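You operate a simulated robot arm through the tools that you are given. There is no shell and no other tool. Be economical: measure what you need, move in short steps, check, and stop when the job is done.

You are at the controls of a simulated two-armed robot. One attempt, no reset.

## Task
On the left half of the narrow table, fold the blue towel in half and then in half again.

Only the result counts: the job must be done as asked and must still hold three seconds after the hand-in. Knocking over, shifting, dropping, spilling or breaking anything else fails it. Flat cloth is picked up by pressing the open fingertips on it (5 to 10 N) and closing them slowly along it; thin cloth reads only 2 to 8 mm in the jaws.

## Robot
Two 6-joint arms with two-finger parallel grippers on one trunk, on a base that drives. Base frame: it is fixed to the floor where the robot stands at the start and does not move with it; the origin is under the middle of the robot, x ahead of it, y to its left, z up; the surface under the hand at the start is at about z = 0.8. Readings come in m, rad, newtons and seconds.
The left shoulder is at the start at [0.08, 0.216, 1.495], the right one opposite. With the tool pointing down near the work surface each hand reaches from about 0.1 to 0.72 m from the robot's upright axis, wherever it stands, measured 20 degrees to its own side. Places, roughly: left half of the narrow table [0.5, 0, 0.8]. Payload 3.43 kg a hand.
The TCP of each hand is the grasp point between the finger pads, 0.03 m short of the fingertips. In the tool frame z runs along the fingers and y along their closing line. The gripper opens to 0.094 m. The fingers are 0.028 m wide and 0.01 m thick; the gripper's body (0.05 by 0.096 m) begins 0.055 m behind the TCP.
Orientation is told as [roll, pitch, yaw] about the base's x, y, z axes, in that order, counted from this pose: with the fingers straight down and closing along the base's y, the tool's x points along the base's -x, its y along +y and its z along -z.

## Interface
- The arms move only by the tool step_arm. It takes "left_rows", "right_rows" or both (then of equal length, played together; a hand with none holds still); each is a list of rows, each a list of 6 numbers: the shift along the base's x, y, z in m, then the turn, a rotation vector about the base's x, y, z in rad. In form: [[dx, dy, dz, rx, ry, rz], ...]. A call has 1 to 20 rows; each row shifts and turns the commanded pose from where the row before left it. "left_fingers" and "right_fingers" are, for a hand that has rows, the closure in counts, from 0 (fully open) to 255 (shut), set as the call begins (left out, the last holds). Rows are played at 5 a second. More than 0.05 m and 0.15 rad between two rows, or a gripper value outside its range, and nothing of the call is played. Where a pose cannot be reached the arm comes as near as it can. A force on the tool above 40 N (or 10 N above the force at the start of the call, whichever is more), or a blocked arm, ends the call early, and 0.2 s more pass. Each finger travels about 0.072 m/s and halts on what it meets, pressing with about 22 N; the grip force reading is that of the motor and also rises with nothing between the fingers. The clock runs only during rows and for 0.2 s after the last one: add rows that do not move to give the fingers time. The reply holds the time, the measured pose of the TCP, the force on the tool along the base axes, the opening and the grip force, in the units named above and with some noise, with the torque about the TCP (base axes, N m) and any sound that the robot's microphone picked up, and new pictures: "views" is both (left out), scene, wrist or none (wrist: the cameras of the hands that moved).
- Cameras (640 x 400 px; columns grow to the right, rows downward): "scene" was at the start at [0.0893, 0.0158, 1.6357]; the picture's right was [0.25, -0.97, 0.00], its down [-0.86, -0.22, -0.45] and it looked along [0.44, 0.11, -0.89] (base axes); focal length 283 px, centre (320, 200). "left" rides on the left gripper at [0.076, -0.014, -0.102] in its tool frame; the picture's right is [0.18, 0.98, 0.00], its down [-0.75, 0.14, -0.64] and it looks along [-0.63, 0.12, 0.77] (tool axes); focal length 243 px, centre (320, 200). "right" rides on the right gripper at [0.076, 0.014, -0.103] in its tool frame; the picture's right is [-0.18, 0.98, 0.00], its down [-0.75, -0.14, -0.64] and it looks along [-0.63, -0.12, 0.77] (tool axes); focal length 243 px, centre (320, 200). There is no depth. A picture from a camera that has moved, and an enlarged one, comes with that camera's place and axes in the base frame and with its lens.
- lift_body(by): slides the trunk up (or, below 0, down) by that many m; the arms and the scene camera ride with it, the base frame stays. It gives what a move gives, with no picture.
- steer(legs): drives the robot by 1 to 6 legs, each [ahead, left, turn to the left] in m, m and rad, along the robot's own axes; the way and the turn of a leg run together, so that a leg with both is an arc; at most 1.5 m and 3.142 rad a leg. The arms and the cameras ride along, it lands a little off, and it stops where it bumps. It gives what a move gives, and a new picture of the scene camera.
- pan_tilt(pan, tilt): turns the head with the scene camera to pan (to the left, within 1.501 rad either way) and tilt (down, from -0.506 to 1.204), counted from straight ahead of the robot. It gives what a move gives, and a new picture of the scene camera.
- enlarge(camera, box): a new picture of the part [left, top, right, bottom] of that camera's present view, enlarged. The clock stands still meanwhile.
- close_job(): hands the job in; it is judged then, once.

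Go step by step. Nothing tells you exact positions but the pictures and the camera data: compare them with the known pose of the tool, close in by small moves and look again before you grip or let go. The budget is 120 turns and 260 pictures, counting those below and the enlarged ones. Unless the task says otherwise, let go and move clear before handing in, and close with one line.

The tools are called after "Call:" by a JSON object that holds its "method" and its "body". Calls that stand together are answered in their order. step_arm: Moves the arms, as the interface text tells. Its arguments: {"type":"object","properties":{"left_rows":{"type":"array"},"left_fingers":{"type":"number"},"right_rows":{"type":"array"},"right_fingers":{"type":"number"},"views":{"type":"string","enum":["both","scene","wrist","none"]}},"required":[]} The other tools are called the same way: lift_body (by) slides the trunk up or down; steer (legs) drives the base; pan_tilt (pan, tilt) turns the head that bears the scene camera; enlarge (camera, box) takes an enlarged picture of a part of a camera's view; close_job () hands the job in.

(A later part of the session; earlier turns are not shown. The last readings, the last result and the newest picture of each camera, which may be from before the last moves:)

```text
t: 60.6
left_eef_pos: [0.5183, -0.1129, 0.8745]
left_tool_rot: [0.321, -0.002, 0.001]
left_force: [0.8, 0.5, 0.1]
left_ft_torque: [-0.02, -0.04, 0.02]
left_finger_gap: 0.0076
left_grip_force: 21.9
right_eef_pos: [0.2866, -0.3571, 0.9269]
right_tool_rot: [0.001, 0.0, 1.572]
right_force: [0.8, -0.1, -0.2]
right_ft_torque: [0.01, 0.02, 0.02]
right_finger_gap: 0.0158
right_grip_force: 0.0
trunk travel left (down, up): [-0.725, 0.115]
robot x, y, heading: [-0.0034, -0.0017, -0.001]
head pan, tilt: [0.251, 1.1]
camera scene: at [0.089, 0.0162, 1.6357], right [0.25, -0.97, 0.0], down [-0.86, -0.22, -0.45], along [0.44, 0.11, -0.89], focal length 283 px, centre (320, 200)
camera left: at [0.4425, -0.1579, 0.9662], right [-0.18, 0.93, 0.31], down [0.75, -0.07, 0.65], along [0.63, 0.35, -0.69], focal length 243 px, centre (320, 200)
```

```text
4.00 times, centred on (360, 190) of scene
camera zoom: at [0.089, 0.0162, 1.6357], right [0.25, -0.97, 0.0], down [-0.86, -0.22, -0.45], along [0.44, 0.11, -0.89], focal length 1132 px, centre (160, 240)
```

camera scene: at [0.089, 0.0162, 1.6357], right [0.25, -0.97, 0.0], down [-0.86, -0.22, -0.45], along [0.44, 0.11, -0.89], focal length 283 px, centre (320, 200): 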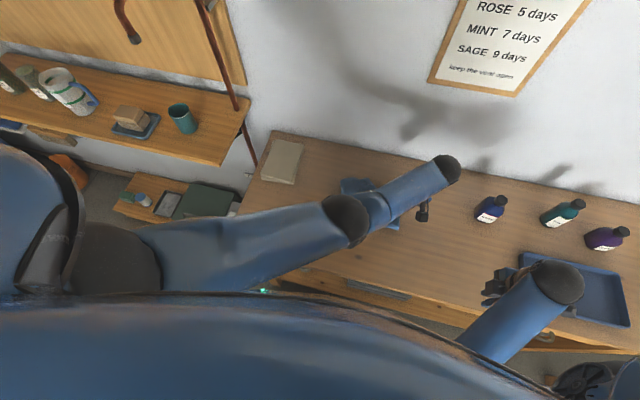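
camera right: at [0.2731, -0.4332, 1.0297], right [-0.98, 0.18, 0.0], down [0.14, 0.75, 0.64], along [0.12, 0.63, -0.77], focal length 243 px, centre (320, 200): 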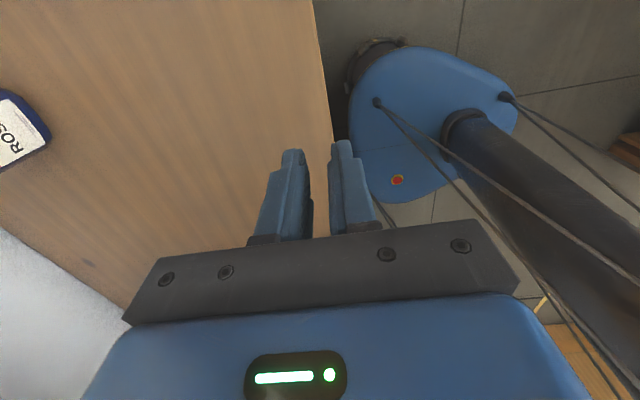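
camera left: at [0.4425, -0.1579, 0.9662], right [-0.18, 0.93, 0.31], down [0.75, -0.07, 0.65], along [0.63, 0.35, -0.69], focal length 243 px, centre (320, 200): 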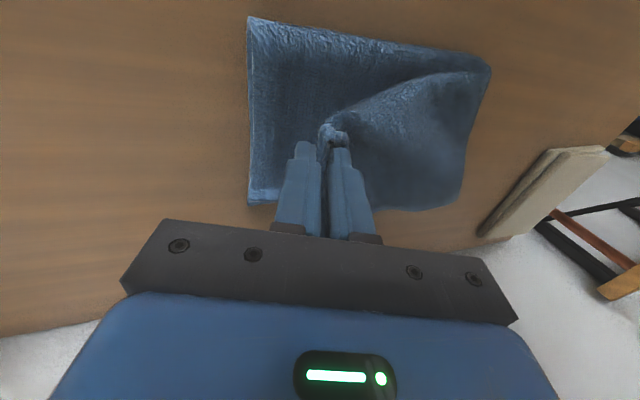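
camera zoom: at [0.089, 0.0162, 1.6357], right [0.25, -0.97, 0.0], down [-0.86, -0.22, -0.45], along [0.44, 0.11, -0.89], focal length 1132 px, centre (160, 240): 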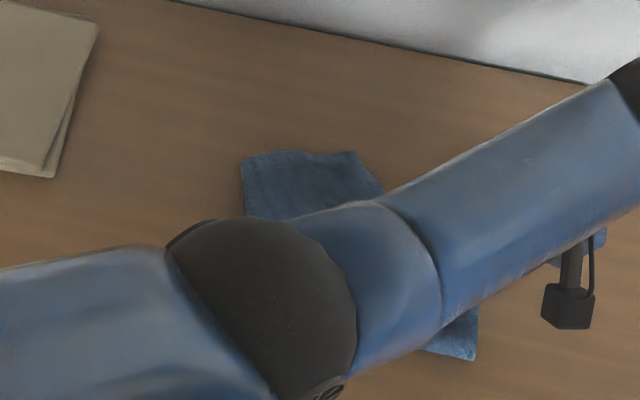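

The fold line is at y≈0.026, the right edge at −0.142, and the held edge is tracking well. I lower it.

Call:
{"method": "step_arm", "body": {"left_rows": [[0, -0.003, -0.012, 0, 0, 0], [0, -0.003, -0.01, 0, 0, 0], [0, 0, -0.006, 0, 0, 0], [0, 0, 0, 0, 0, 0]], "views": "wrist"}}

```text
t: 61.6
left_eef_pos: [0.5158, -0.113, 0.8484]
left_tool_rot: [0.32, 0.0, 0.0]
left_force: [0.3, 1.4, 0.4]
left_ft_torque: [0.02, 0.0, -0.02]
left_finger_gap: 0.0077
left_grip_force: 22.4
left hand out of reach, approached as far as the arm can: row 3
right_eef_pos: [0.2874, -0.3571, 0.9273]
right_tool_rot: [-0.001, 0.002, 1.571]
right_force: [0.6, 0.2, 0.0]
right_ft_torque: [0.0, 0.0, 0.03]
right_finger_gap: 0.016
right_grip_force: 0.1
trunk travel left (down, up): [-0.725, 0.115]
robot x, y, heading: [0.0018, -0.001, 0.001]
head pan, tilt: [0.251, 1.1]
camera left: at [0.4385, -0.1603, 0.9397], right [-0.18, 0.93, 0.31], down [0.75, -0.07, 0.65], along [0.63, 0.35, -0.69], focal length 243 px, centre (320, 200)
```

left: 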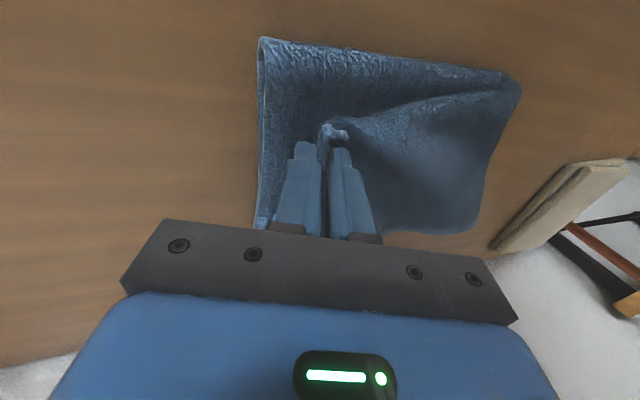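

The left arm is at its reach limit when tilted, so I open slightly, bring the hand back to vertical while sweeping the strip toward −y, and lift off.

Call:
{"method": "step_arm", "body": {"left_rows": [[0, 0, 0, 0, 0, 0], [0, 0, 0, 0, 0, 0], [0, -0.003, 0.003, -0.1, 0, 0], [0, -0.006, 0.003, -0.1, 0, 0], [0, -0.012, 0.006, -0.12, 0, 0], [0, -0.015, 0.02, 0, 0, 0], [0, 0, 0.04, 0, 0, 0], [0, 0, 0.04, 0, 0, 0]], "left_fingers": 203}}

```text
t: 63.4
left_eef_pos: [0.5127, -0.1502, 0.9606]
left_tool_rot: [-0.001, 0.0, -0.001]
left_force: [-0.2, -0.2, -0.9]
left_ft_torque: [0.04, 0.05, -0.01]
left_finger_gap: 0.0191
left_grip_force: 0.0
right_eef_pos: [0.2866, -0.356, 0.9265]
right_tool_rot: [-0.001, 0.0, 1.571]
right_force: [0.3, -0.1, 0.1]
right_ft_torque: [-0.01, 0.0, 0.03]
right_finger_gap: 0.0158
right_grip_force: 0.0
trunk travel left (down, up): [-0.725, 0.115]
robot x, y, heading: [-0.0003, -0.0007, 0.002]
head pan, tilt: [0.251, 1.1]
camera scene: at [0.0887, 0.0162, 1.6357], right [0.25, -0.97, 0.0], down [-0.86, -0.22, -0.45], along [0.44, 0.11, -0.89], focal length 283 px, centre (320, 200)
camera left: at [0.4365, -0.1641, 1.0627], right [-0.18, 0.98, 0.0], down [0.75, 0.14, 0.64], along [0.63, 0.12, -0.77], focal length 243 px, centre (320, 200)
```

scene: 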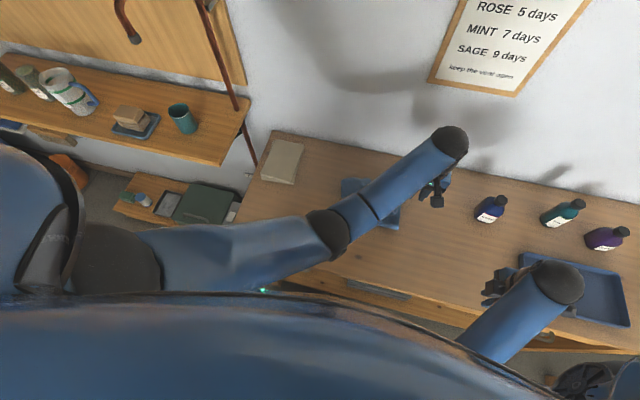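
left: 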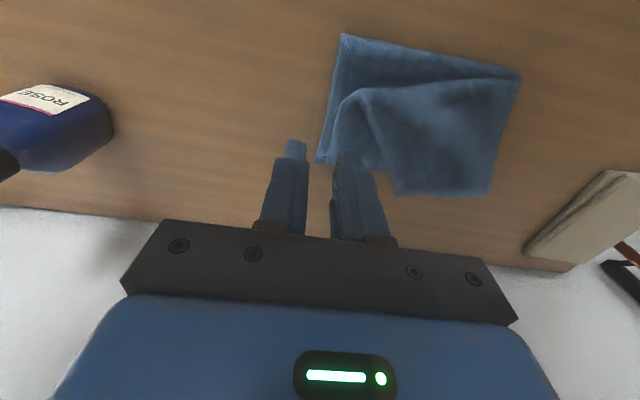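

The robot-side part of the flap seems tucked under. I move the left hand clear to see properly.

Call:
{"method": "step_arm", "body": {"left_rows": [[0, 0.045, 0, 0, 0, 0], [0, 0.045, 0, 0, 0, 0], [0, 0.045, 0, 0, 0, 0], [0, 0.045, 0, 0, 0, 0], [0, 0.045, 0, 0, 0, 0], [0, 0.045, 0, 0, 0, 0], [0, 0.045, 0, 0, 0, 0], [0, 0, 0, 0, 0, 0]]}}

Call:
{"method": "enlarge", "body": {"camera": "scene", "box": [310, 150, 440, 240]}}

```text
t: 65.2
left_eef_pos: [0.5186, 0.1641, 0.9527]
left_tool_rot: [0.0, -0.004, -0.002]
left_force: [0.5, -0.6, -0.4]
left_ft_torque: [0.03, 0.03, 0.01]
left_finger_gap: 0.0196
left_grip_force: 0.0
left hand out of reach, approached as far as the arm can: row 6, 7
right_eef_pos: [0.2877, -0.3568, 0.9258]
right_tool_rot: [0.0, 0.0, 1.572]
right_force: [-0.8, -1.0, -0.5]
right_ft_torque: [0.0, -0.02, 0.0]
right_finger_gap: 0.0158
right_grip_force: 0.0
trunk travel left (down, up): [-0.725, 0.115]
robot x, y, heading: [0.0022, -0.0001, 0.0]
head pan, tilt: [0.251, 1.1]
camera scene: at [0.089, 0.0155, 1.6357], right [0.25, -0.97, 0.0], down [-0.86, -0.22, -0.45], along [0.44, 0.11, -0.89], focal length 283 px, centre (320, 200)
camera left: at [0.4408, 0.1501, 1.0542], right [-0.18, 0.98, 0.0], down [0.75, 0.14, 0.64], along [0.63, 0.12, -0.76], focal length 243 px, centre (320, 200)
```

scene: 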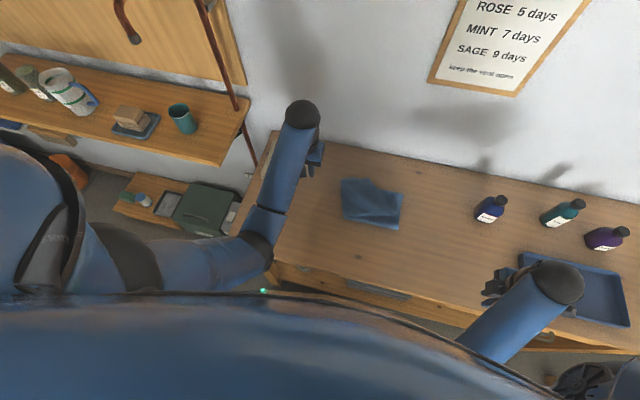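
left: 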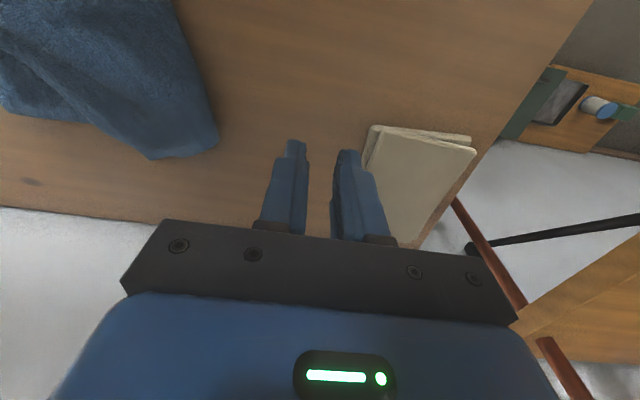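

```text
4.44 times, centred on (375, 195) of scene
camera zoom: at [0.089, 0.0155, 1.6357], right [0.25, -0.97, 0.0], down [-0.86, -0.22, -0.45], along [0.44, 0.11, -0.89], focal length 1258 px, centre (76, 222)
```

zoom: 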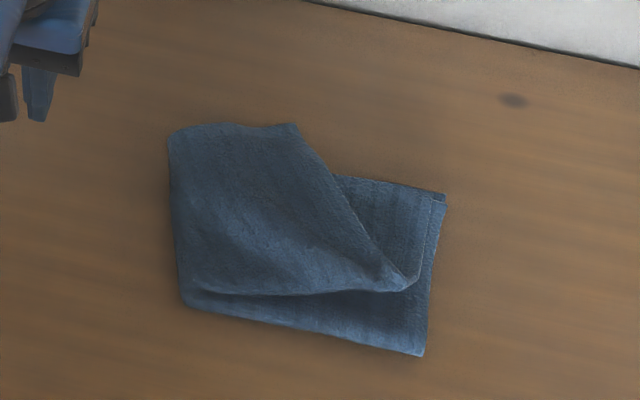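

With a single grip in the middle, both free corners tucked under. I'll lift the flap at its tip again, open it back to the left, and redo the second fold better. First I position over the tip.

Call:
{"method": "step_arm", "body": {"left_rows": [[-0.003, -0.045, 0, 0, 0, 0], [-0.003, -0.045, 0, 0, 0, 0], [-0.003, -0.045, 0, 0, 0, 0], [-0.003, -0.045, 0, 0, 0, 0], [-0.003, -0.045, 0, 0, 0, 0], [-0.003, -0.045, -0.02, 0, 0, 0], [0, -0.008, -0.03, 0, 0, 0], [0, 0, -0.03, 0, 0, 0], [0, 0, 0, 0, 0, 0]], "left_fingers": 174, "views": "wrist"}}

```text
t: 67.2
left_eef_pos: [0.4991, -0.1124, 0.8723]
left_tool_rot: [0.0, 0.001, -0.001]
left_force: [0.1, 0.3, 0.4]
left_ft_torque: [0.0, 0.0, 0.0]
left_finger_gap: 0.0298
left_grip_force: 0.0
right_eef_pos: [0.2868, -0.3566, 0.9267]
right_tool_rot: [0.0, 0.0, 1.571]
right_force: [0.3, 0.5, -0.1]
right_ft_torque: [0.02, 0.02, 0.02]
right_finger_gap: 0.0158
right_grip_force: 0.0
trunk travel left (down, up): [-0.725, 0.115]
robot x, y, heading: [0.0001, 0.001, -0.0]
head pan, tilt: [0.251, 1.1]
camera left: at [0.4236, -0.1275, 0.973], right [-0.18, 0.98, 0.0], down [0.75, 0.14, 0.64], along [0.63, 0.12, -0.77], focal length 243 px, centre (320, 200)
```

left: 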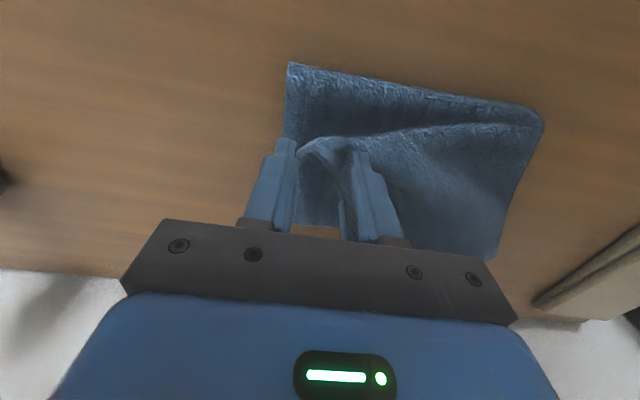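

Call:
{"method": "step_arm", "body": {"left_rows": [[0.004, 0, -0.01, 0, 0, 0], [0, 0, -0.012, 0, 0, 0], [0, 0, -0.004, 0, 0, 0], [0, 0, 0, 0, 0, 0]], "views": "wrist"}}

```text
t: 68.2
left_eef_pos: [0.5034, -0.1132, 0.846]
left_tool_rot: [-0.001, 0.0, 0.0]
left_force: [-0.3, 1.1, 1.8]
left_ft_torque: [0.01, 0.02, 0.04]
left_finger_gap: 0.0299
left_grip_force: 0.0
right_eef_pos: [0.2881, -0.3567, 0.9271]
right_tool_rot: [0.001, -0.001, 1.57]
right_force: [-0.1, 0.2, 0.3]
right_ft_torque: [0.0, -0.02, -0.02]
right_finger_gap: 0.0158
right_grip_force: 0.0
trunk travel left (down, up): [-0.725, 0.115]
robot x, y, heading: [-0.0004, -0.001, -0.002]
head pan, tilt: [0.251, 1.1]
camera left: at [0.4272, -0.1278, 0.9474], right [-0.18, 0.98, 0.0], down [0.75, 0.14, 0.64], along [0.63, 0.12, -0.77], focal length 243 px, centre (320, 200)
```

left: 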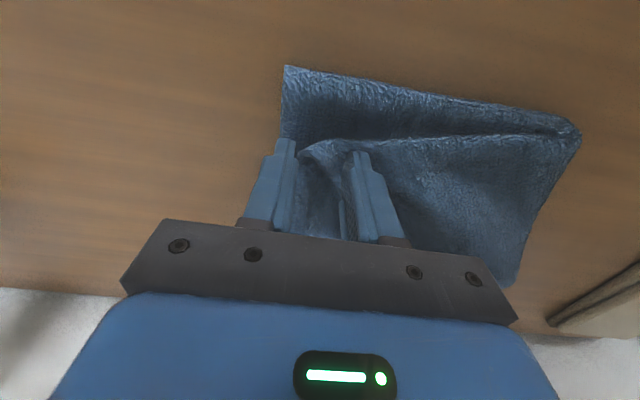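

The raised tip is between the fingers. I close and lift.

Call:
{"method": "step_arm", "body": {"left_rows": [[0, 0, 0, 0, 0, 0], [0, 0, 0, 0, 0, 0], [0, 0, 0, 0, 0, 0], [0, 0, 0, 0, 0, 0], [0, 0.01, 0.02, 0, 0, 0], [0, 0.02, 0.03, 0, 0, 0], [0, 0.03, 0.02, 0, 0, 0], [0, 0, 0, 0, 0, 0]], "left_fingers": 255}}

```text
t: 70.0
left_eef_pos: [0.5034, -0.0544, 0.9158]
left_tool_rot: [0.0, 0.002, 0.001]
left_force: [-0.1, 0.4, 0.4]
left_ft_torque: [0.01, 0.0, 0.03]
left_finger_gap: 0.0032
left_grip_force: 22.1
right_eef_pos: [0.2879, -0.3575, 0.9261]
right_tool_rot: [0.001, 0.001, 1.569]
right_force: [-0.4, 0.6, 0.0]
right_ft_torque: [0.02, -0.03, -0.01]
right_finger_gap: 0.0159
right_grip_force: 0.0
trunk travel left (down, up): [-0.725, 0.115]
robot x, y, heading: [-0.0007, -0.002, -0.002]
head pan, tilt: [0.251, 1.1]
camera scene: at [0.0894, 0.0153, 1.6357], right [0.25, -0.97, 0.0], down [-0.86, -0.22, -0.45], along [0.44, 0.11, -0.89], focal length 283 px, centre (320, 200)
camera left: at [0.4269, -0.0678, 1.0174], right [-0.18, 0.98, 0.0], down [0.75, 0.14, 0.64], along [0.63, 0.12, -0.77], focal length 243 px, centre (320, 200)
```

scene: 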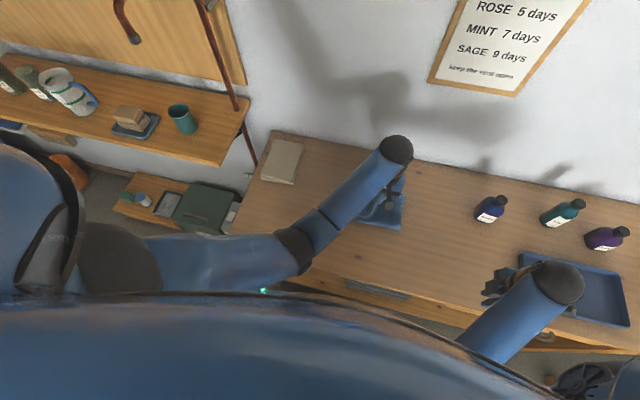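
left: 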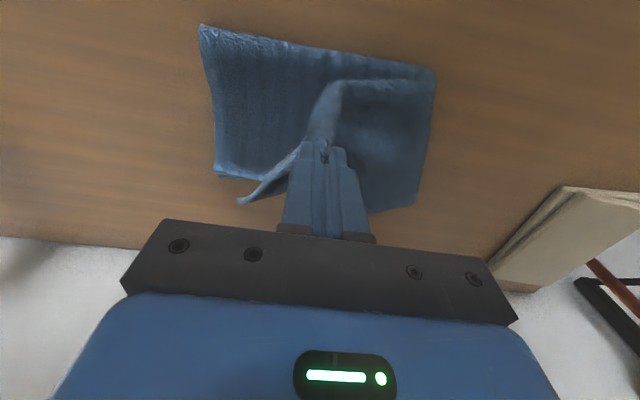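

It holds one layer, with the corners hanging loose. I continue unfolding to the left.

Call:
{"method": "step_arm", "body": {"left_rows": [[0.003, 0.04, 0.025, 0, 0, 0], [0.004, 0.045, 0.01, 0, 0, 0], [0.004, 0.045, -0.01, 0, 0, 0], [0.003, 0.04, -0.02, 0, 0, 0], [0, 0.035, -0.03, 0, 0, 0], [0, 0.015, -0.025, 0, 0, 0], [0, 0, 0, 0, 0, 0]]}}

```text
t: 71.6
left_eef_pos: [0.5194, 0.1641, 0.8653]
left_tool_rot: [0.0, 0.0, -0.001]
left_force: [-0.8, 0.3, 0.2]
left_ft_torque: [0.02, -0.01, 0.01]
left_finger_gap: 0.0032
left_grip_force: 22.2
right_eef_pos: [0.2875, -0.3565, 0.9268]
right_tool_rot: [0.0, 0.001, 1.57]
right_force: [0.8, -0.2, 0.4]
right_ft_torque: [0.01, 0.0, -0.02]
right_finger_gap: 0.0157
right_grip_force: 0.0
trunk travel left (down, up): [-0.725, 0.115]
robot x, y, heading: [-0.0004, 0.0004, 0.003]
head pan, tilt: [0.251, 1.1]
camera scene: at [0.0891, 0.0154, 1.6357], right [0.25, -0.97, 0.0], down [-0.86, -0.22, -0.45], along [0.44, 0.11, -0.89], focal length 283 px, centre (320, 200)
camera left: at [0.4423, 0.1496, 0.9675], right [-0.18, 0.98, 0.0], down [0.75, 0.14, 0.64], along [0.63, 0.12, -0.77], focal length 243 px, centre (320, 200)
```

scene: 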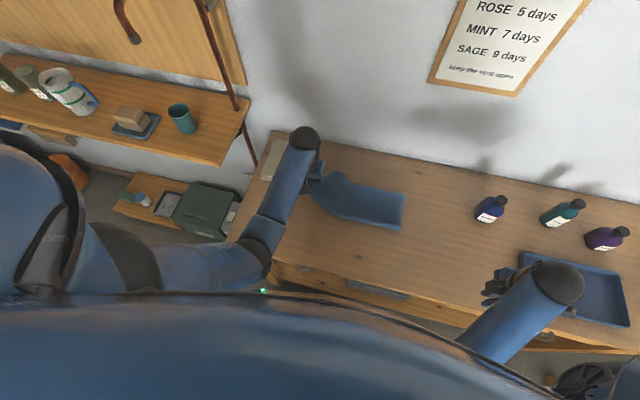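
left: 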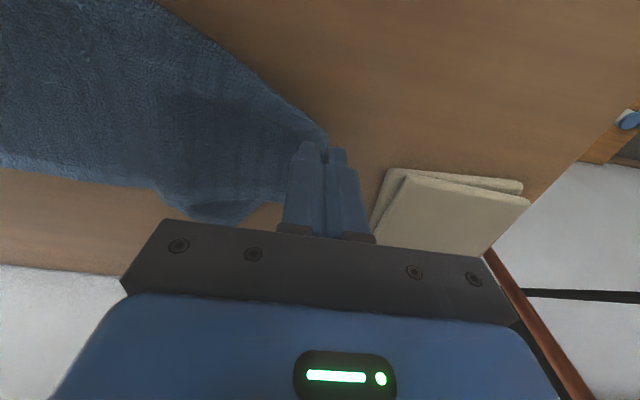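

Call:
{"method": "step_arm", "body": {"left_rows": [[0, 0.01, -0.012, 0, 0, 0], [0, 0.01, -0.01, 0, 0, 0], [0, 0, -0.005, 0, 0, 0], [0, 0, 0, 0, 0, 0]], "views": "none"}}

Call:
{"method": "step_arm", "body": {"left_rows": [[0, 0, 0, 0, 0, 0], [0, 0, 0, 0, 0, 0], [0, 0, 0.03, 0, 0, 0], [-0.02, 0, 0.04, 0, 0, 0], [-0.04, 0, 0.02, 0, 0, 0], [-0.04, 0, 0, 0, 0, 0], [0, 0, 0, 0, 0, 0]], "left_fingers": 195}}

Call:
{"method": "enlarge", "body": {"camera": "scene", "box": [280, 145, 424, 235]}}

```text
t: 72.6
left_eef_pos: [0.5187, 0.1849, 0.8397]
left_tool_rot: [0.001, 0.002, 0.001]
left_force: [0.1, -0.3, 3.0]
left_ft_torque: [-0.01, -0.02, 0.02]
left_finger_gap: 0.003
left_grip_force: 22.2
right_eef_pos: [0.2884, -0.3576, 0.9279]
right_tool_rot: [0.0, 0.0, 1.571]
right_force: [-0.3, 0.2, 0.3]
right_ft_torque: [0.0, -0.06, -0.02]
right_finger_gap: 0.016
right_grip_force: 0.1
trunk travel left (down, up): [-0.725, 0.115]
robot x, y, heading: [-0.0008, 0.0018, -0.0]
head pan, tilt: [0.251, 1.1]
```

```text
t: 74.2
left_eef_pos: [0.4175, 0.1873, 0.9271]
left_tool_rot: [0.0, 0.002, 0.001]
left_force: [0.6, -1.3, -0.7]
left_ft_torque: [0.0, 0.04, 0.02]
left_finger_gap: 0.0222
left_grip_force: 0.0
right_eef_pos: [0.2879, -0.3563, 0.9266]
right_tool_rot: [-0.001, 0.0, 1.572]
right_force: [0.2, 0.6, -0.1]
right_ft_torque: [0.02, 0.01, 0.01]
right_finger_gap: 0.0159
right_grip_force: 0.1
trunk travel left (down, up): [-0.725, 0.115]
robot x, y, heading: [-0.0018, 0.0002, -0.0]
head pan, tilt: [0.251, 1.1]
camera scene: at [0.09, 0.0157, 1.6357], right [0.25, -0.97, 0.0], down [-0.86, -0.22, -0.45], along [0.44, 0.11, -0.89], focal length 283 px, centre (320, 200)
camera left: at [0.3417, 0.1724, 1.0284], right [-0.18, 0.98, 0.0], down [0.75, 0.14, 0.64], along [0.63, 0.12, -0.77], focal length 243 px, centre (320, 200)
```

scene: 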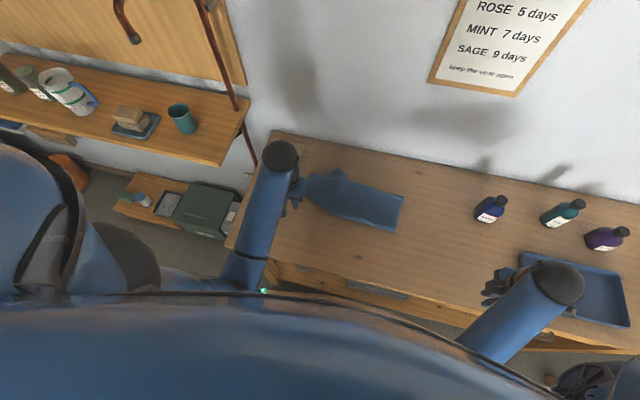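
left: 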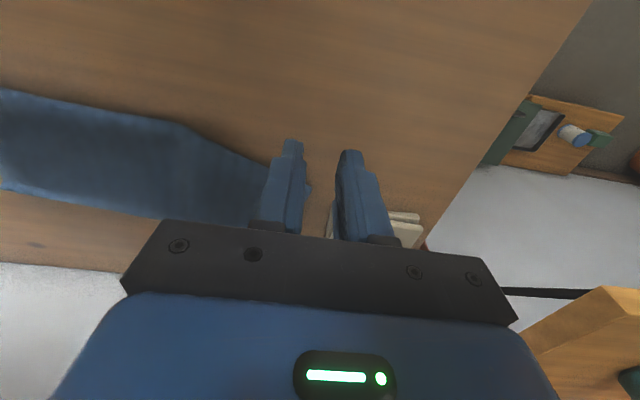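

```text
4.44 times, centred on (352, 190) of scene
camera zoom: at [0.09, 0.0157, 1.6357], right [0.25, -0.97, 0.0], down [-0.86, -0.22, -0.45], along [0.44, 0.11, -0.89], focal length 1258 px, centre (178, 244)
```

zoom: 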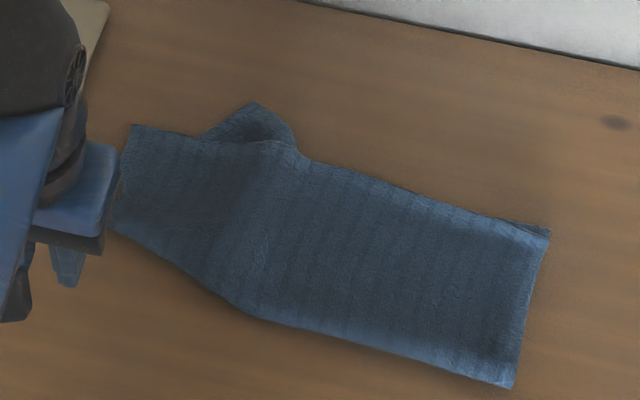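

The left half is now crumpled, with its near corner tucked under. I'll open the towel by lifting the top layer from its far-left corner, then refold left-to-right first with two hands. I go to that corner now.

Call:
{"method": "step_arm", "body": {"left_rows": [[0.04, -0.004, 0, 0, 0, 0], [0.04, -0.004, 0, 0, 0, 0], [0.04, -0.004, 0, 0, 0, 0], [0.034, -0.003, -0.02, 0, 0, 0], [0, 0, -0.04, 0, 0, 0], [0, 0, -0.02, 0, 0, 0], [0, 0, 0, 0, 0, 0]], "left_fingers": 184, "views": "wrist"}}

```text
t: 75.8
left_eef_pos: [0.5733, 0.1725, 0.848]
left_tool_rot: [-0.001, 0.0, 0.001]
left_force: [0.0, -0.3, 0.0]
left_ft_torque: [0.03, 0.01, 0.02]
left_finger_gap: 0.026
left_grip_force: 0.0
right_eef_pos: [0.2874, -0.3564, 0.9271]
right_tool_rot: [-0.001, 0.0, 1.571]
right_force: [0.6, -0.2, 0.2]
right_ft_torque: [0.01, 0.0, -0.01]
right_finger_gap: 0.0159
right_grip_force: 0.1
trunk travel left (down, up): [-0.725, 0.115]
robot x, y, heading: [-0.0042, -0.0002, -0.001]
head pan, tilt: [0.251, 1.1]
camera left: at [0.4956, 0.1581, 0.9486], right [-0.18, 0.98, 0.0], down [0.75, 0.14, 0.64], along [0.63, 0.12, -0.77], focal length 243 px, centre (320, 200)
```

left: 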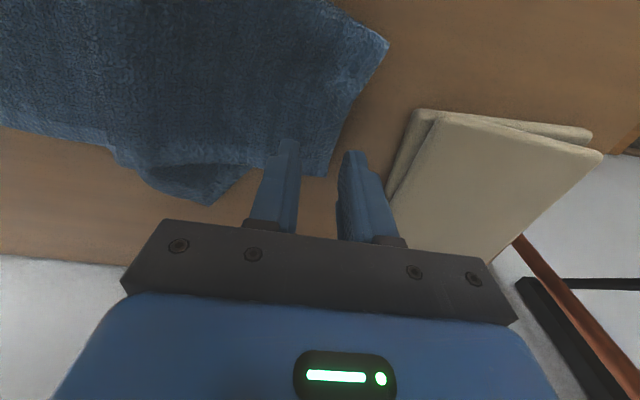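

Call:
{"method": "step_arm", "body": {"left_rows": [[0, 0.001, -0.01, 0, 0, 0], [0, 0, -0.004, 0, 0, 0], [0, 0, -0.001, 0, 0, 0], [0, 0, 0, 0, 0, 0]], "left_fingers": 184, "views": "none"}}

Call:
{"method": "step_arm", "body": {"left_rows": [[0, 0, 0, 0, 0, 0], [0, 0, 0, 0, 0, 0]], "left_fingers": 205, "views": "none"}}

Call:
{"method": "step_arm", "body": {"left_rows": [[0, 0, 0, 0, 0, 0], [0, 0, 0, 0, 0, 0]], "left_fingers": 228, "views": "none"}}

Call:
{"method": "step_arm", "body": {"left_rows": [[0, 0, 0, 0, 0, 0], [0, 0, 0, 0, 0, 0], [0, 0, 0, 0, 0, 0], [-0.01, -0.005, 0.03, 0, 0, 0], [-0.02, -0.01, 0.03, 0, 0, 0]], "left_fingers": 255}}

```text
t: 76.8
left_eef_pos: [0.5722, 0.1734, 0.8341]
left_tool_rot: [0.001, 0.0, 0.0]
left_force: [-1.5, -0.5, 9.8]
left_ft_torque: [-0.22, 0.1, -0.02]
left_finger_gap: 0.0269
left_grip_force: 0.5
right_eef_pos: [0.2867, -0.358, 0.9268]
right_tool_rot: [-0.003, -0.002, 1.57]
right_force: [0.3, 0.3, 0.6]
right_ft_torque: [-0.01, 0.01, 0.01]
right_finger_gap: 0.0163
right_grip_force: 0.0
trunk travel left (down, up): [-0.725, 0.115]
robot x, y, heading: [-0.0012, -0.0001, -0.003]
head pan, tilt: [0.251, 1.1]
```

```text
t: 77.4
left_eef_pos: [0.5704, 0.1734, 0.8343]
left_tool_rot: [0.0, -0.003, -0.002]
left_force: [-0.1, 2.2, 11.6]
left_ft_torque: [-0.16, 0.07, 0.0]
left_finger_gap: 0.0176
left_grip_force: 0.1
right_eef_pos: [0.2871, -0.3568, 0.9272]
right_tool_rot: [-0.003, 0.0, 1.571]
right_force: [0.3, 0.0, 0.3]
right_ft_torque: [0.01, 0.02, -0.01]
right_finger_gap: 0.016
right_grip_force: 0.0
trunk travel left (down, up): [-0.725, 0.115]
robot x, y, heading: [-0.0026, 0.0009, 0.0]
head pan, tilt: [0.251, 1.1]
```

```text
t: 78.0
left_eef_pos: [0.571, 0.1732, 0.8341]
left_tool_rot: [-0.001, -0.002, -0.001]
left_force: [1.3, -0.1, 12.3]
left_ft_torque: [-0.18, 0.04, 0.02]
left_finger_gap: 0.0099
left_grip_force: 0.1
right_eef_pos: [0.2862, -0.3564, 0.9271]
right_tool_rot: [-0.002, 0.0, 1.571]
right_force: [-0.4, 0.1, 0.5]
right_ft_torque: [0.03, 0.02, 0.01]
right_finger_gap: 0.0155
right_grip_force: 0.1
trunk travel left (down, up): [-0.725, 0.115]
robot x, y, heading: [-0.001, 0.0007, -0.001]
head pan, tilt: [0.251, 1.1]
```

```text
t: 79.2
left_eef_pos: [0.541, 0.158, 0.8946]
left_tool_rot: [0.001, 0.0, 0.0]
left_force: [-0.4, 0.5, 0.8]
left_ft_torque: [-0.02, -0.04, -0.03]
left_finger_gap: 0.0043
left_grip_force: 22.4
right_eef_pos: [0.2872, -0.3584, 0.9282]
right_tool_rot: [-0.003, 0.0, 1.571]
right_force: [0.4, 0.4, -0.5]
right_ft_torque: [-0.01, 0.0, -0.03]
right_finger_gap: 0.0159
right_grip_force: 0.1
trunk travel left (down, up): [-0.725, 0.115]
robot x, y, heading: [0.0008, 0.0011, 0.003]
head pan, tilt: [0.251, 1.1]
camera scene: at [0.0868, 0.015, 1.6358], right [0.25, -0.97, 0.0], down [-0.86, -0.22, -0.45], along [0.44, 0.11, -0.89], focal length 283 px, centre (320, 200)
camera left: at [0.4637, 0.1438, 0.9962], right [-0.18, 0.98, 0.0], down [0.75, 0.14, 0.64], along [0.63, 0.12, -0.77], focal length 243 px, centre (320, 200)
```

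scene: 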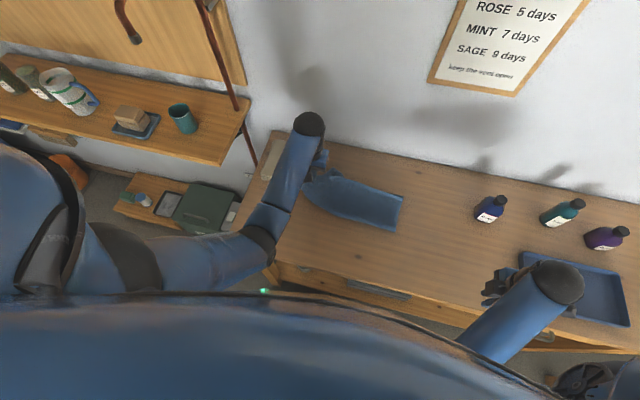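
left: 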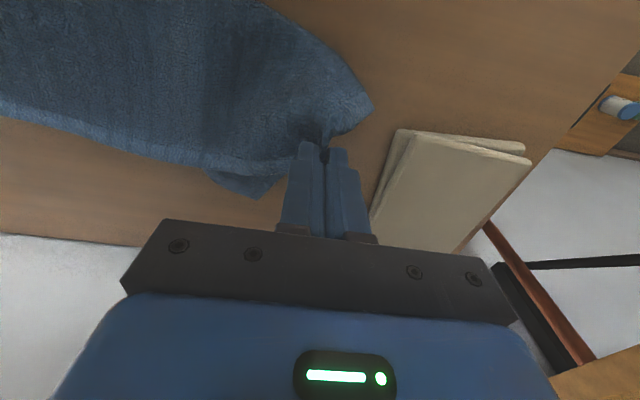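

I hold the single top layer at the corner. I swing it up and over to the robot side to open the towel.

Call:
{"method": "step_arm", "body": {"left_rows": [[-0.03, 0.005, 0.035, 0, 0, 0], [-0.035, 0.005, 0.02, 0, 0, 0], [-0.04, 0.005, 0, 0, 0, 0], [-0.04, 0.005, -0.02, 0, 0, 0], [-0.03, 0.005, -0.035, 0, 0, 0], [-0.02, 0.003, -0.03, 0, 0, 0], [-0.01, 0.002, -0.025, 0, 0, 0], [0, 0, 0, 0, 0, 0]]}}

Call:
{"method": "enlarge", "body": {"camera": "scene", "box": [270, 150, 430, 270]}}

```text
t: 80.8
left_eef_pos: [0.3487, 0.1842, 0.8359]
left_tool_rot: [-0.001, -0.018, -0.001]
left_force: [-0.5, 1.7, 17.2]
left_ft_torque: [0.01, -0.14, 0.0]
left_finger_gap: 0.0044
left_grip_force: 22.1
left hand out of reach, approached as far as the arm can: row 2, 3
right_eef_pos: [0.2865, -0.3574, 0.9261]
right_tool_rot: [-0.004, 0.0, 1.571]
right_force: [-0.3, 0.8, 0.7]
right_ft_torque: [0.01, 0.02, 0.0]
right_finger_gap: 0.0161
right_grip_force: 0.1
trunk travel left (down, up): [-0.725, 0.115]
robot x, y, heading: [0.005, -0.0006, 0.0]
head pan, tilt: [0.251, 1.1]
stopped in row 7 (left hand): the force on the tool passed its limit at 72 N (the readings are from after the stop); the commanded pose is now the measured one
camera scene: at [0.0853, 0.0146, 1.6362], right [0.25, -0.97, 0.0], down [-0.86, -0.22, -0.46], along [0.44, 0.11, -0.89], focal length 283 px, centre (320, 200)
camera left: at [0.271, 0.1707, 0.9356], right [-0.18, 0.98, 0.0], down [0.74, 0.14, 0.66], along [0.64, 0.12, -0.76], focal length 243 px, centre (320, 200)
```

scene: 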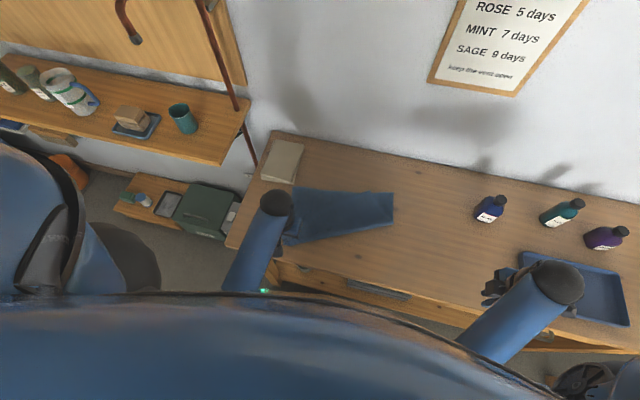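
left: 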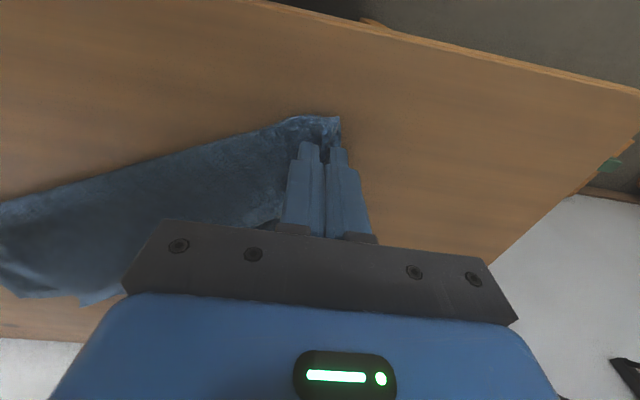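

```text
3.33 times, centred on (350, 210) of scene
camera zoom: at [0.0853, 0.0146, 1.6362], right [0.25, -0.97, 0.0], down [-0.86, -0.22, -0.46], along [0.44, 0.11, -0.89], focal length 944 px, centre (220, 167)
```

zoom: 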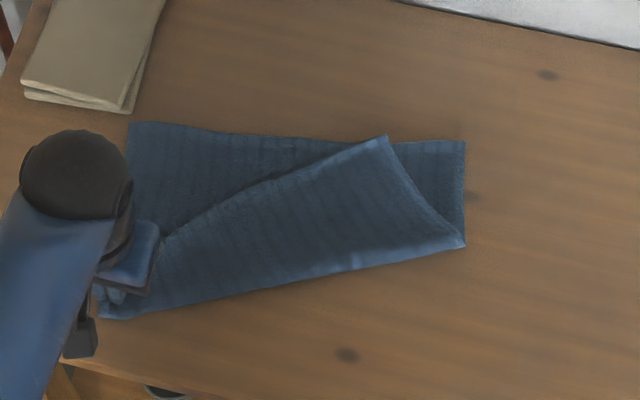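

The towel is opening well, and the top layer's other corner is now at about (0.567, −0.04). I bring the right hand there to pull it over too.

Call:
{"method": "step_arm", "body": {"right_rows": [[0.03, 0.035, 0, 0, 0, 0], [0.03, 0.035, 0, 0, 0, 0], [0.03, 0.035, 0, 0, 0, 0], [0.03, 0.035, 0, 0, 0, 0], [0.03, 0.035, 0, 0, 0, 0], [0.035, 0.035, 0, 0, 0, 0], [0.035, 0.035, 0, 0, 0, 0], [0.035, 0.035, 0, 0, 0, 0], [0.008, 0.03, -0.02, 0, 0, 0], [0, 0, -0.02, 0, 0, 0], [0, 0, 0, 0, 0, 0]], "right_fingers": 195, "views": "wrist"}}

```text
t: 83.2
left_eef_pos: [0.3481, 0.1858, 0.8353]
left_tool_rot: [-0.002, -0.015, 0.001]
left_force: [0.8, 3.3, 33.3]
left_ft_torque: [-0.01, -0.26, 0.04]
left_finger_gap: 0.0045
left_grip_force: 22.1
right_eef_pos: [0.5513, -0.0474, 0.8869]
right_tool_rot: [-0.001, -0.001, 1.572]
right_force: [0.0, 0.0, 0.1]
right_ft_torque: [0.01, 0.02, 0.02]
right_finger_gap: 0.0222
right_grip_force: 0.1
trunk travel left (down, up): [-0.725, 0.115]
robot x, y, heading: [-0.002, 0.002, 0.0]
head pan, tilt: [0.251, 1.1]
camera right: at [0.5356, -0.123, 0.9898], right [-0.98, 0.18, 0.0], down [0.14, 0.75, 0.64], along [0.12, 0.63, -0.77], focal length 243 px, centre (320, 200)
```

right: 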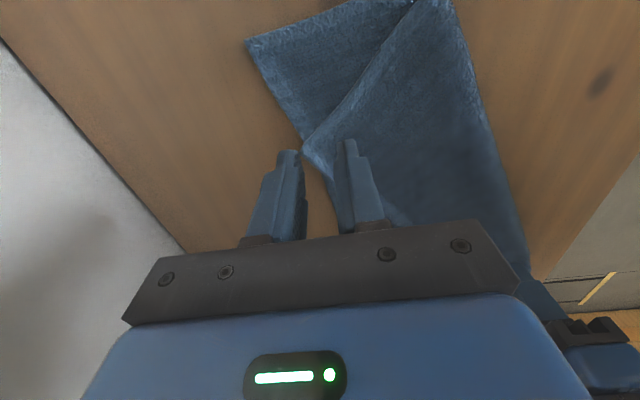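

The corner is at about (0.57, −0.026). I move onto it, easing the left hand's pressure, and descend.

Call:
{"method": "step_arm", "body": {"left_rows": [[0, 0, 0.005, 0, 0, 0], [0, 0, 0.003, 0, 0, 0], [0, 0, 0, 0, 0, 0], [0, 0, 0, 0, 0, 0]], "right_rows": [[0.01, 0.017, -0.02, 0, 0, 0], [0, 0, -0.02, 0, 0, 0], [0, 0, -0.005, 0, 0, 0], [0, 0, 0, 0, 0, 0]], "views": "wrist"}}

```text
t: 84.2
left_eef_pos: [0.3488, 0.1859, 0.8409]
left_tool_rot: [-0.001, -0.011, 0.001]
left_force: [-0.5, -0.5, 0.3]
left_ft_torque: [0.01, 0.0, 0.0]
left_finger_gap: 0.0044
left_grip_force: 22.7
right_eef_pos: [0.5606, -0.0299, 0.8405]
right_tool_rot: [0.0, 0.0, 1.571]
right_force: [0.0, -0.7, -0.1]
right_ft_torque: [0.01, -0.02, 0.02]
right_finger_gap: 0.0222
right_grip_force: 0.0
trunk travel left (down, up): [-0.725, 0.115]
robot x, y, heading: [-0.0011, 0.0005, -0.005]
head pan, tilt: [0.251, 1.1]
camera right: at [0.547, -0.1057, 0.9437], right [-0.98, 0.18, 0.0], down [0.14, 0.75, 0.64], along [0.12, 0.63, -0.77], focal length 243 px, centre (320, 200)
camera left: at [0.2722, 0.1716, 0.9416], right [-0.18, 0.98, 0.0], down [0.75, 0.14, 0.65], along [0.64, 0.12, -0.76], focal length 243 px, centre (320, 200)
```

right: 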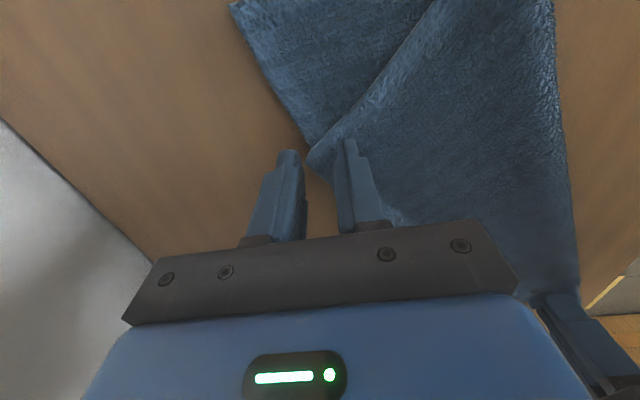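
left: 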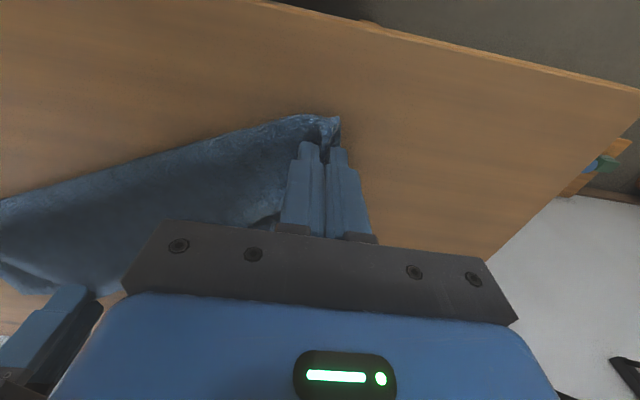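

Call:
{"method": "step_arm", "body": {"right_rows": [[-0.002, -0.006, -0.004, 0, 0, 0], [0, 0, -0.0015, 0, 0, 0], [0, 0, 0, 0, 0, 0]], "views": "none"}}

Call:
{"method": "step_arm", "body": {"right_rows": [[0, 0, 0, 0, 0, 0], [0, 0, 0, 0, 0, 0]], "right_fingers": 215, "views": "wrist"}}

```text
t: 85.0
left_eef_pos: [0.3476, 0.1857, 0.8419]
left_tool_rot: [0.0, -0.011, -0.001]
left_force: [0.3, -1.0, 0.6]
left_ft_torque: [0.01, -0.02, -0.02]
left_finger_gap: 0.0044
left_grip_force: 22.1
right_eef_pos: [0.559, -0.0352, 0.8368]
right_tool_rot: [-0.002, 0.0, 1.571]
right_force: [-0.3, 2.3, 3.2]
right_ft_torque: [0.01, 0.03, -0.01]
right_finger_gap: 0.0222
right_grip_force: 0.1
trunk travel left (down, up): [-0.725, 0.115]
robot x, y, heading: [0.0003, 0.0021, -0.0]
head pan, tilt: [0.251, 1.1]
```

```text
t: 85.6
left_eef_pos: [0.3486, 0.1846, 0.8414]
left_tool_rot: [-0.001, -0.013, -0.001]
left_force: [1.1, -0.3, 0.0]
left_ft_torque: [-0.04, -0.02, 0.01]
left_finger_gap: 0.0045
left_grip_force: 22.2
right_eef_pos: [0.5591, -0.0363, 0.8367]
right_tool_rot: [-0.003, 0.0, 1.57]
right_force: [0.4, 0.9, 3.5]
right_ft_torque: [0.02, 0.02, -0.03]
right_finger_gap: 0.0149
right_grip_force: 0.1
trunk travel left (down, up): [-0.725, 0.115]
robot x, y, heading: [0.0013, 0.0011, 0.0]
head pan, tilt: [0.251, 1.1]
camera right: at [0.5448, -0.1119, 0.9391], right [-0.98, 0.18, 0.0], down [0.14, 0.75, 0.64], along [0.12, 0.63, -0.77], focal length 243 px, centre (320, 200)
```

right: 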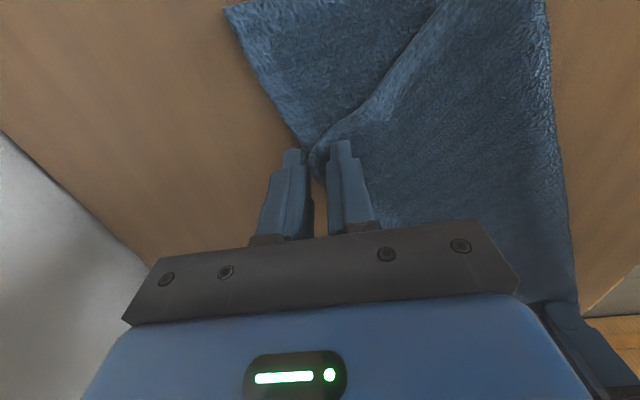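

Call:
{"method": "step_arm", "body": {"right_rows": [[0, 0, 0, 0, 0, 0], [0, 0, 0, 0, 0, 0]], "right_fingers": 235, "views": "none"}}

Call:
{"method": "step_arm", "body": {"right_rows": [[0, 0, 0, 0, 0, 0], [0, 0, 0, 0, 0, 0], [-0.002, -0.002, 0.015, 0, 0, 0], [-0.01, -0.005, 0.02, 0, 0, 0], [-0.02, -0.01, 0.02, 0, 0, 0]], "right_fingers": 255}}

```text
t: 86.2
left_eef_pos: [0.3492, 0.1854, 0.8407]
left_tool_rot: [0.0, -0.011, 0.001]
left_force: [1.3, -1.2, 0.8]
left_ft_torque: [-0.06, -0.04, 0.03]
left_finger_gap: 0.0044
left_grip_force: 22.1
right_eef_pos: [0.5593, -0.036, 0.8363]
right_tool_rot: [0.001, 0.002, 1.572]
right_force: [0.0, 0.8, 4.2]
right_ft_torque: [-0.01, 0.03, -0.01]
right_finger_gap: 0.0076
right_grip_force: 0.4
trunk travel left (down, up): [-0.725, 0.115]
robot x, y, heading: [0.0024, 0.0008, 0.003]
head pan, tilt: [0.251, 1.1]
```

```text
t: 87.4
left_eef_pos: [0.3494, 0.1848, 0.8412]
left_tool_rot: [0.0, -0.012, 0.0]
left_force: [1.3, -0.2, 0.1]
left_ft_torque: [0.01, -0.03, 0.01]
left_finger_gap: 0.0044
left_grip_force: 22.4
right_eef_pos: [0.5272, -0.0526, 0.8925]
right_tool_rot: [-0.002, -0.002, 1.569]
right_force: [-1.4, -0.4, -0.6]
right_ft_torque: [-0.01, 0.02, 0.01]
right_finger_gap: 0.0025
right_grip_force: 22.0
trunk travel left (down, up): [-0.725, 0.115]
robot x, y, heading: [0.0003, 0.0019, -0.001]
head pan, tilt: [0.251, 1.1]
camera scene: at [0.0878, 0.0152, 1.6358], right [0.25, -0.97, 0.0], down [-0.86, -0.22, -0.45], along [0.44, 0.11, -0.89], focal length 283 px, centre (320, 200)
camera right: at [0.5124, -0.129, 0.9943], right [-0.98, 0.18, 0.0], down [0.14, 0.75, 0.64], along [0.12, 0.63, -0.77], focal length 243 px, centre (320, 200)
```

scene: 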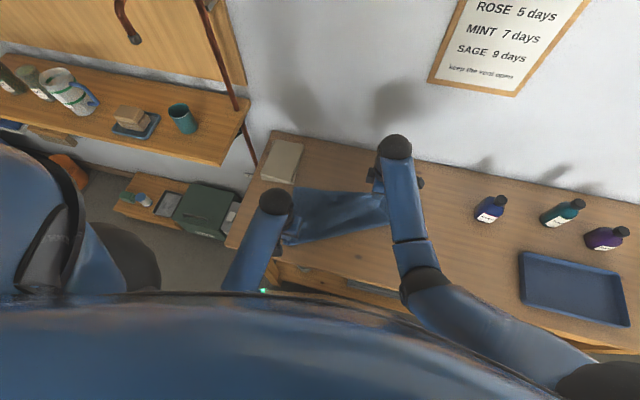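
right: 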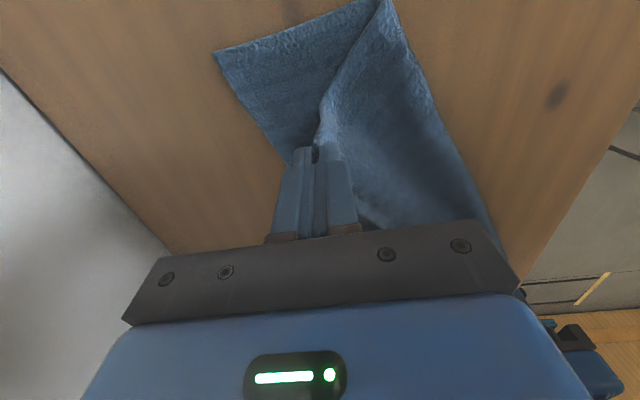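

A single layer is held. I carry this corner over to the near-right to open the towel completely.

Call:
{"method": "step_arm", "body": {"right_rows": [[-0.03, -0.015, 0.02, 0, 0, 0], [-0.035, -0.018, 0.01, 0, 0, 0], [-0.035, -0.018, 0, 0, 0, 0], [-0.035, -0.015, -0.015, 0, 0, 0], [-0.025, -0.012, -0.025, 0, 0, 0], [-0.015, -0.006, -0.025, 0, 0, 0], [-0.005, -0.002, -0.01, 0, 0, 0], [0, 0, 0, 0, 0, 0]]}}

Call:
{"method": "enlarge", "body": {"camera": "scene", "box": [270, 150, 430, 270]}}

```text
t: 89.2
left_eef_pos: [0.349, 0.1845, 0.8424]
left_tool_rot: [-0.002, -0.015, 0.0]
left_force: [-0.5, -5.9, 0.8]
left_ft_torque: [-0.18, 0.02, -0.06]
left_finger_gap: 0.0043
left_grip_force: 21.8
right_eef_pos: [0.3483, -0.1393, 0.8463]
right_tool_rot: [-0.002, -0.001, 1.571]
right_force: [0.1, 6.5, 0.0]
right_ft_torque: [0.19, -0.05, -0.02]
right_finger_gap: 0.0027
right_grip_force: 21.8
trunk travel left (down, up): [-0.725, 0.115]
robot x, y, heading: [0.0048, 0.0028, -0.003]
head pan, tilt: [0.251, 1.1]
camera scene: at [0.0891, 0.0158, 1.6357], right [0.25, -0.97, 0.0], down [-0.86, -0.22, -0.45], along [0.44, 0.11, -0.89], focal length 283 px, centre (320, 200)
camera right: at [0.3332, -0.2156, 0.9492], right [-0.98, 0.18, 0.0], down [0.14, 0.75, 0.64], along [0.12, 0.63, -0.77], focal length 243 px, centre (320, 200)
```

scene: 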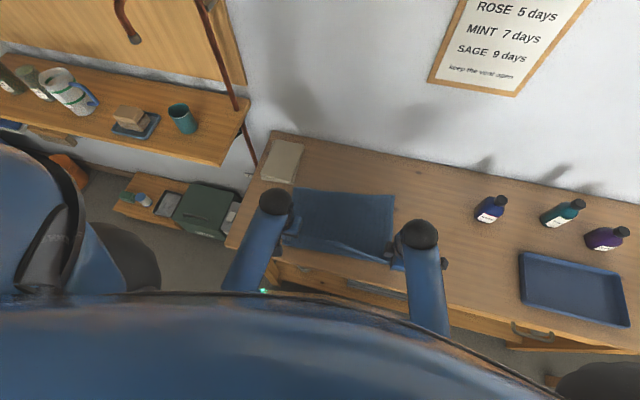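
right: 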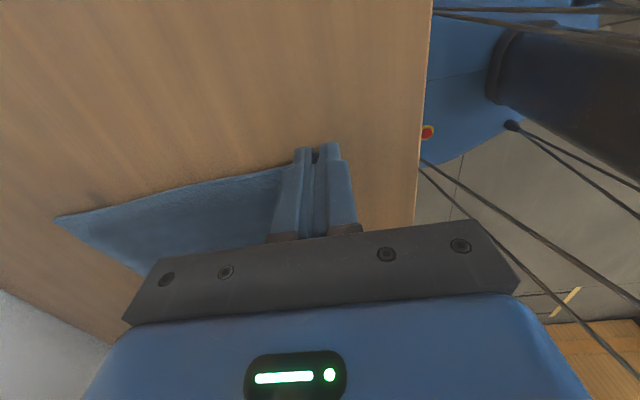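

```text
3.33 times, centred on (350, 210) of scene
camera zoom: at [0.0891, 0.0158, 1.6357], right [0.25, -0.97, 0.0], down [-0.86, -0.22, -0.45], along [0.44, 0.11, -0.89], focal length 944 px, centre (220, 167)
```

zoom: 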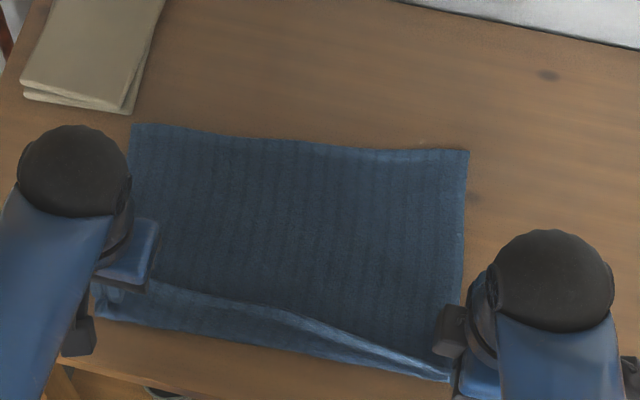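

The towel is open again. I pull both near corners toward the robot to take out the slack along the near edge.

Call:
{"method": "step_arm", "body": {"left_rows": [[-0.015, -0.002, 0.01, 0, 0.006, 0], [-0.015, 0, 0, 0, 0.006, 0], [-0.015, 0, 0, 0, 0, 0], [-0.005, 0, -0.004, 0, 0, 0], [0, 0, -0.004, 0, 0, 0]], "right_rows": [[-0.015, 0.002, 0.008, 0, 0, 0], [-0.015, 0, 0, 0, 0, 0], [-0.015, 0, 0, 0, 0, 0], [0, 0, -0.005, 0, 0, 0], [0, 0, -0.004, 0, 0, 0]], "views": "none"}}

Call:
{"method": "enlarge", "body": {"camera": "scene", "box": [260, 150, 440, 285]}}

```text
t: 90.4
left_eef_pos: [0.2991, 0.1828, 0.8434]
left_tool_rot: [-0.002, 0.0, -0.001]
left_force: [-0.1, -2.5, -0.2]
left_ft_torque: [-0.09, -0.03, -0.02]
left_finger_gap: 0.0044
left_grip_force: 21.6
right_eef_pos: [0.3021, -0.1363, 0.8448]
right_tool_rot: [0.0, -0.001, 1.57]
right_force: [0.3, 1.9, 0.0]
right_ft_torque: [0.12, 0.02, 0.02]
right_finger_gap: 0.0026
right_grip_force: 22.4
trunk travel left (down, up): [-0.725, 0.115]
robot x, y, heading: [-0.0003, -0.0015, -0.003]
head pan, tilt: [0.251, 1.1]
```

```text
2.96 times, centred on (350, 218) of scene
camera zoom: at [0.0894, 0.0159, 1.6357], right [0.25, -0.97, 0.0], down [-0.86, -0.22, -0.45], along [0.44, 0.11, -0.89], focal length 839 px, centre (231, 148)
```

zoom: 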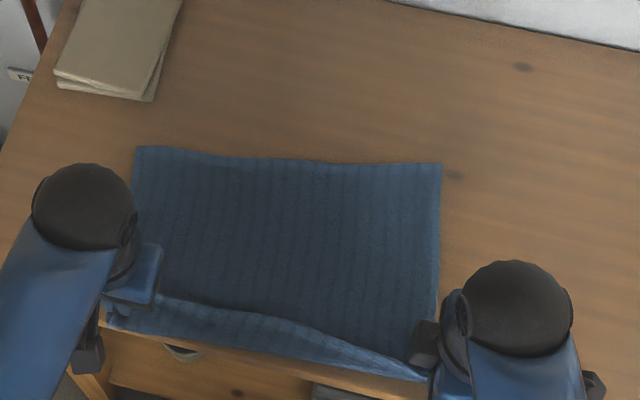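

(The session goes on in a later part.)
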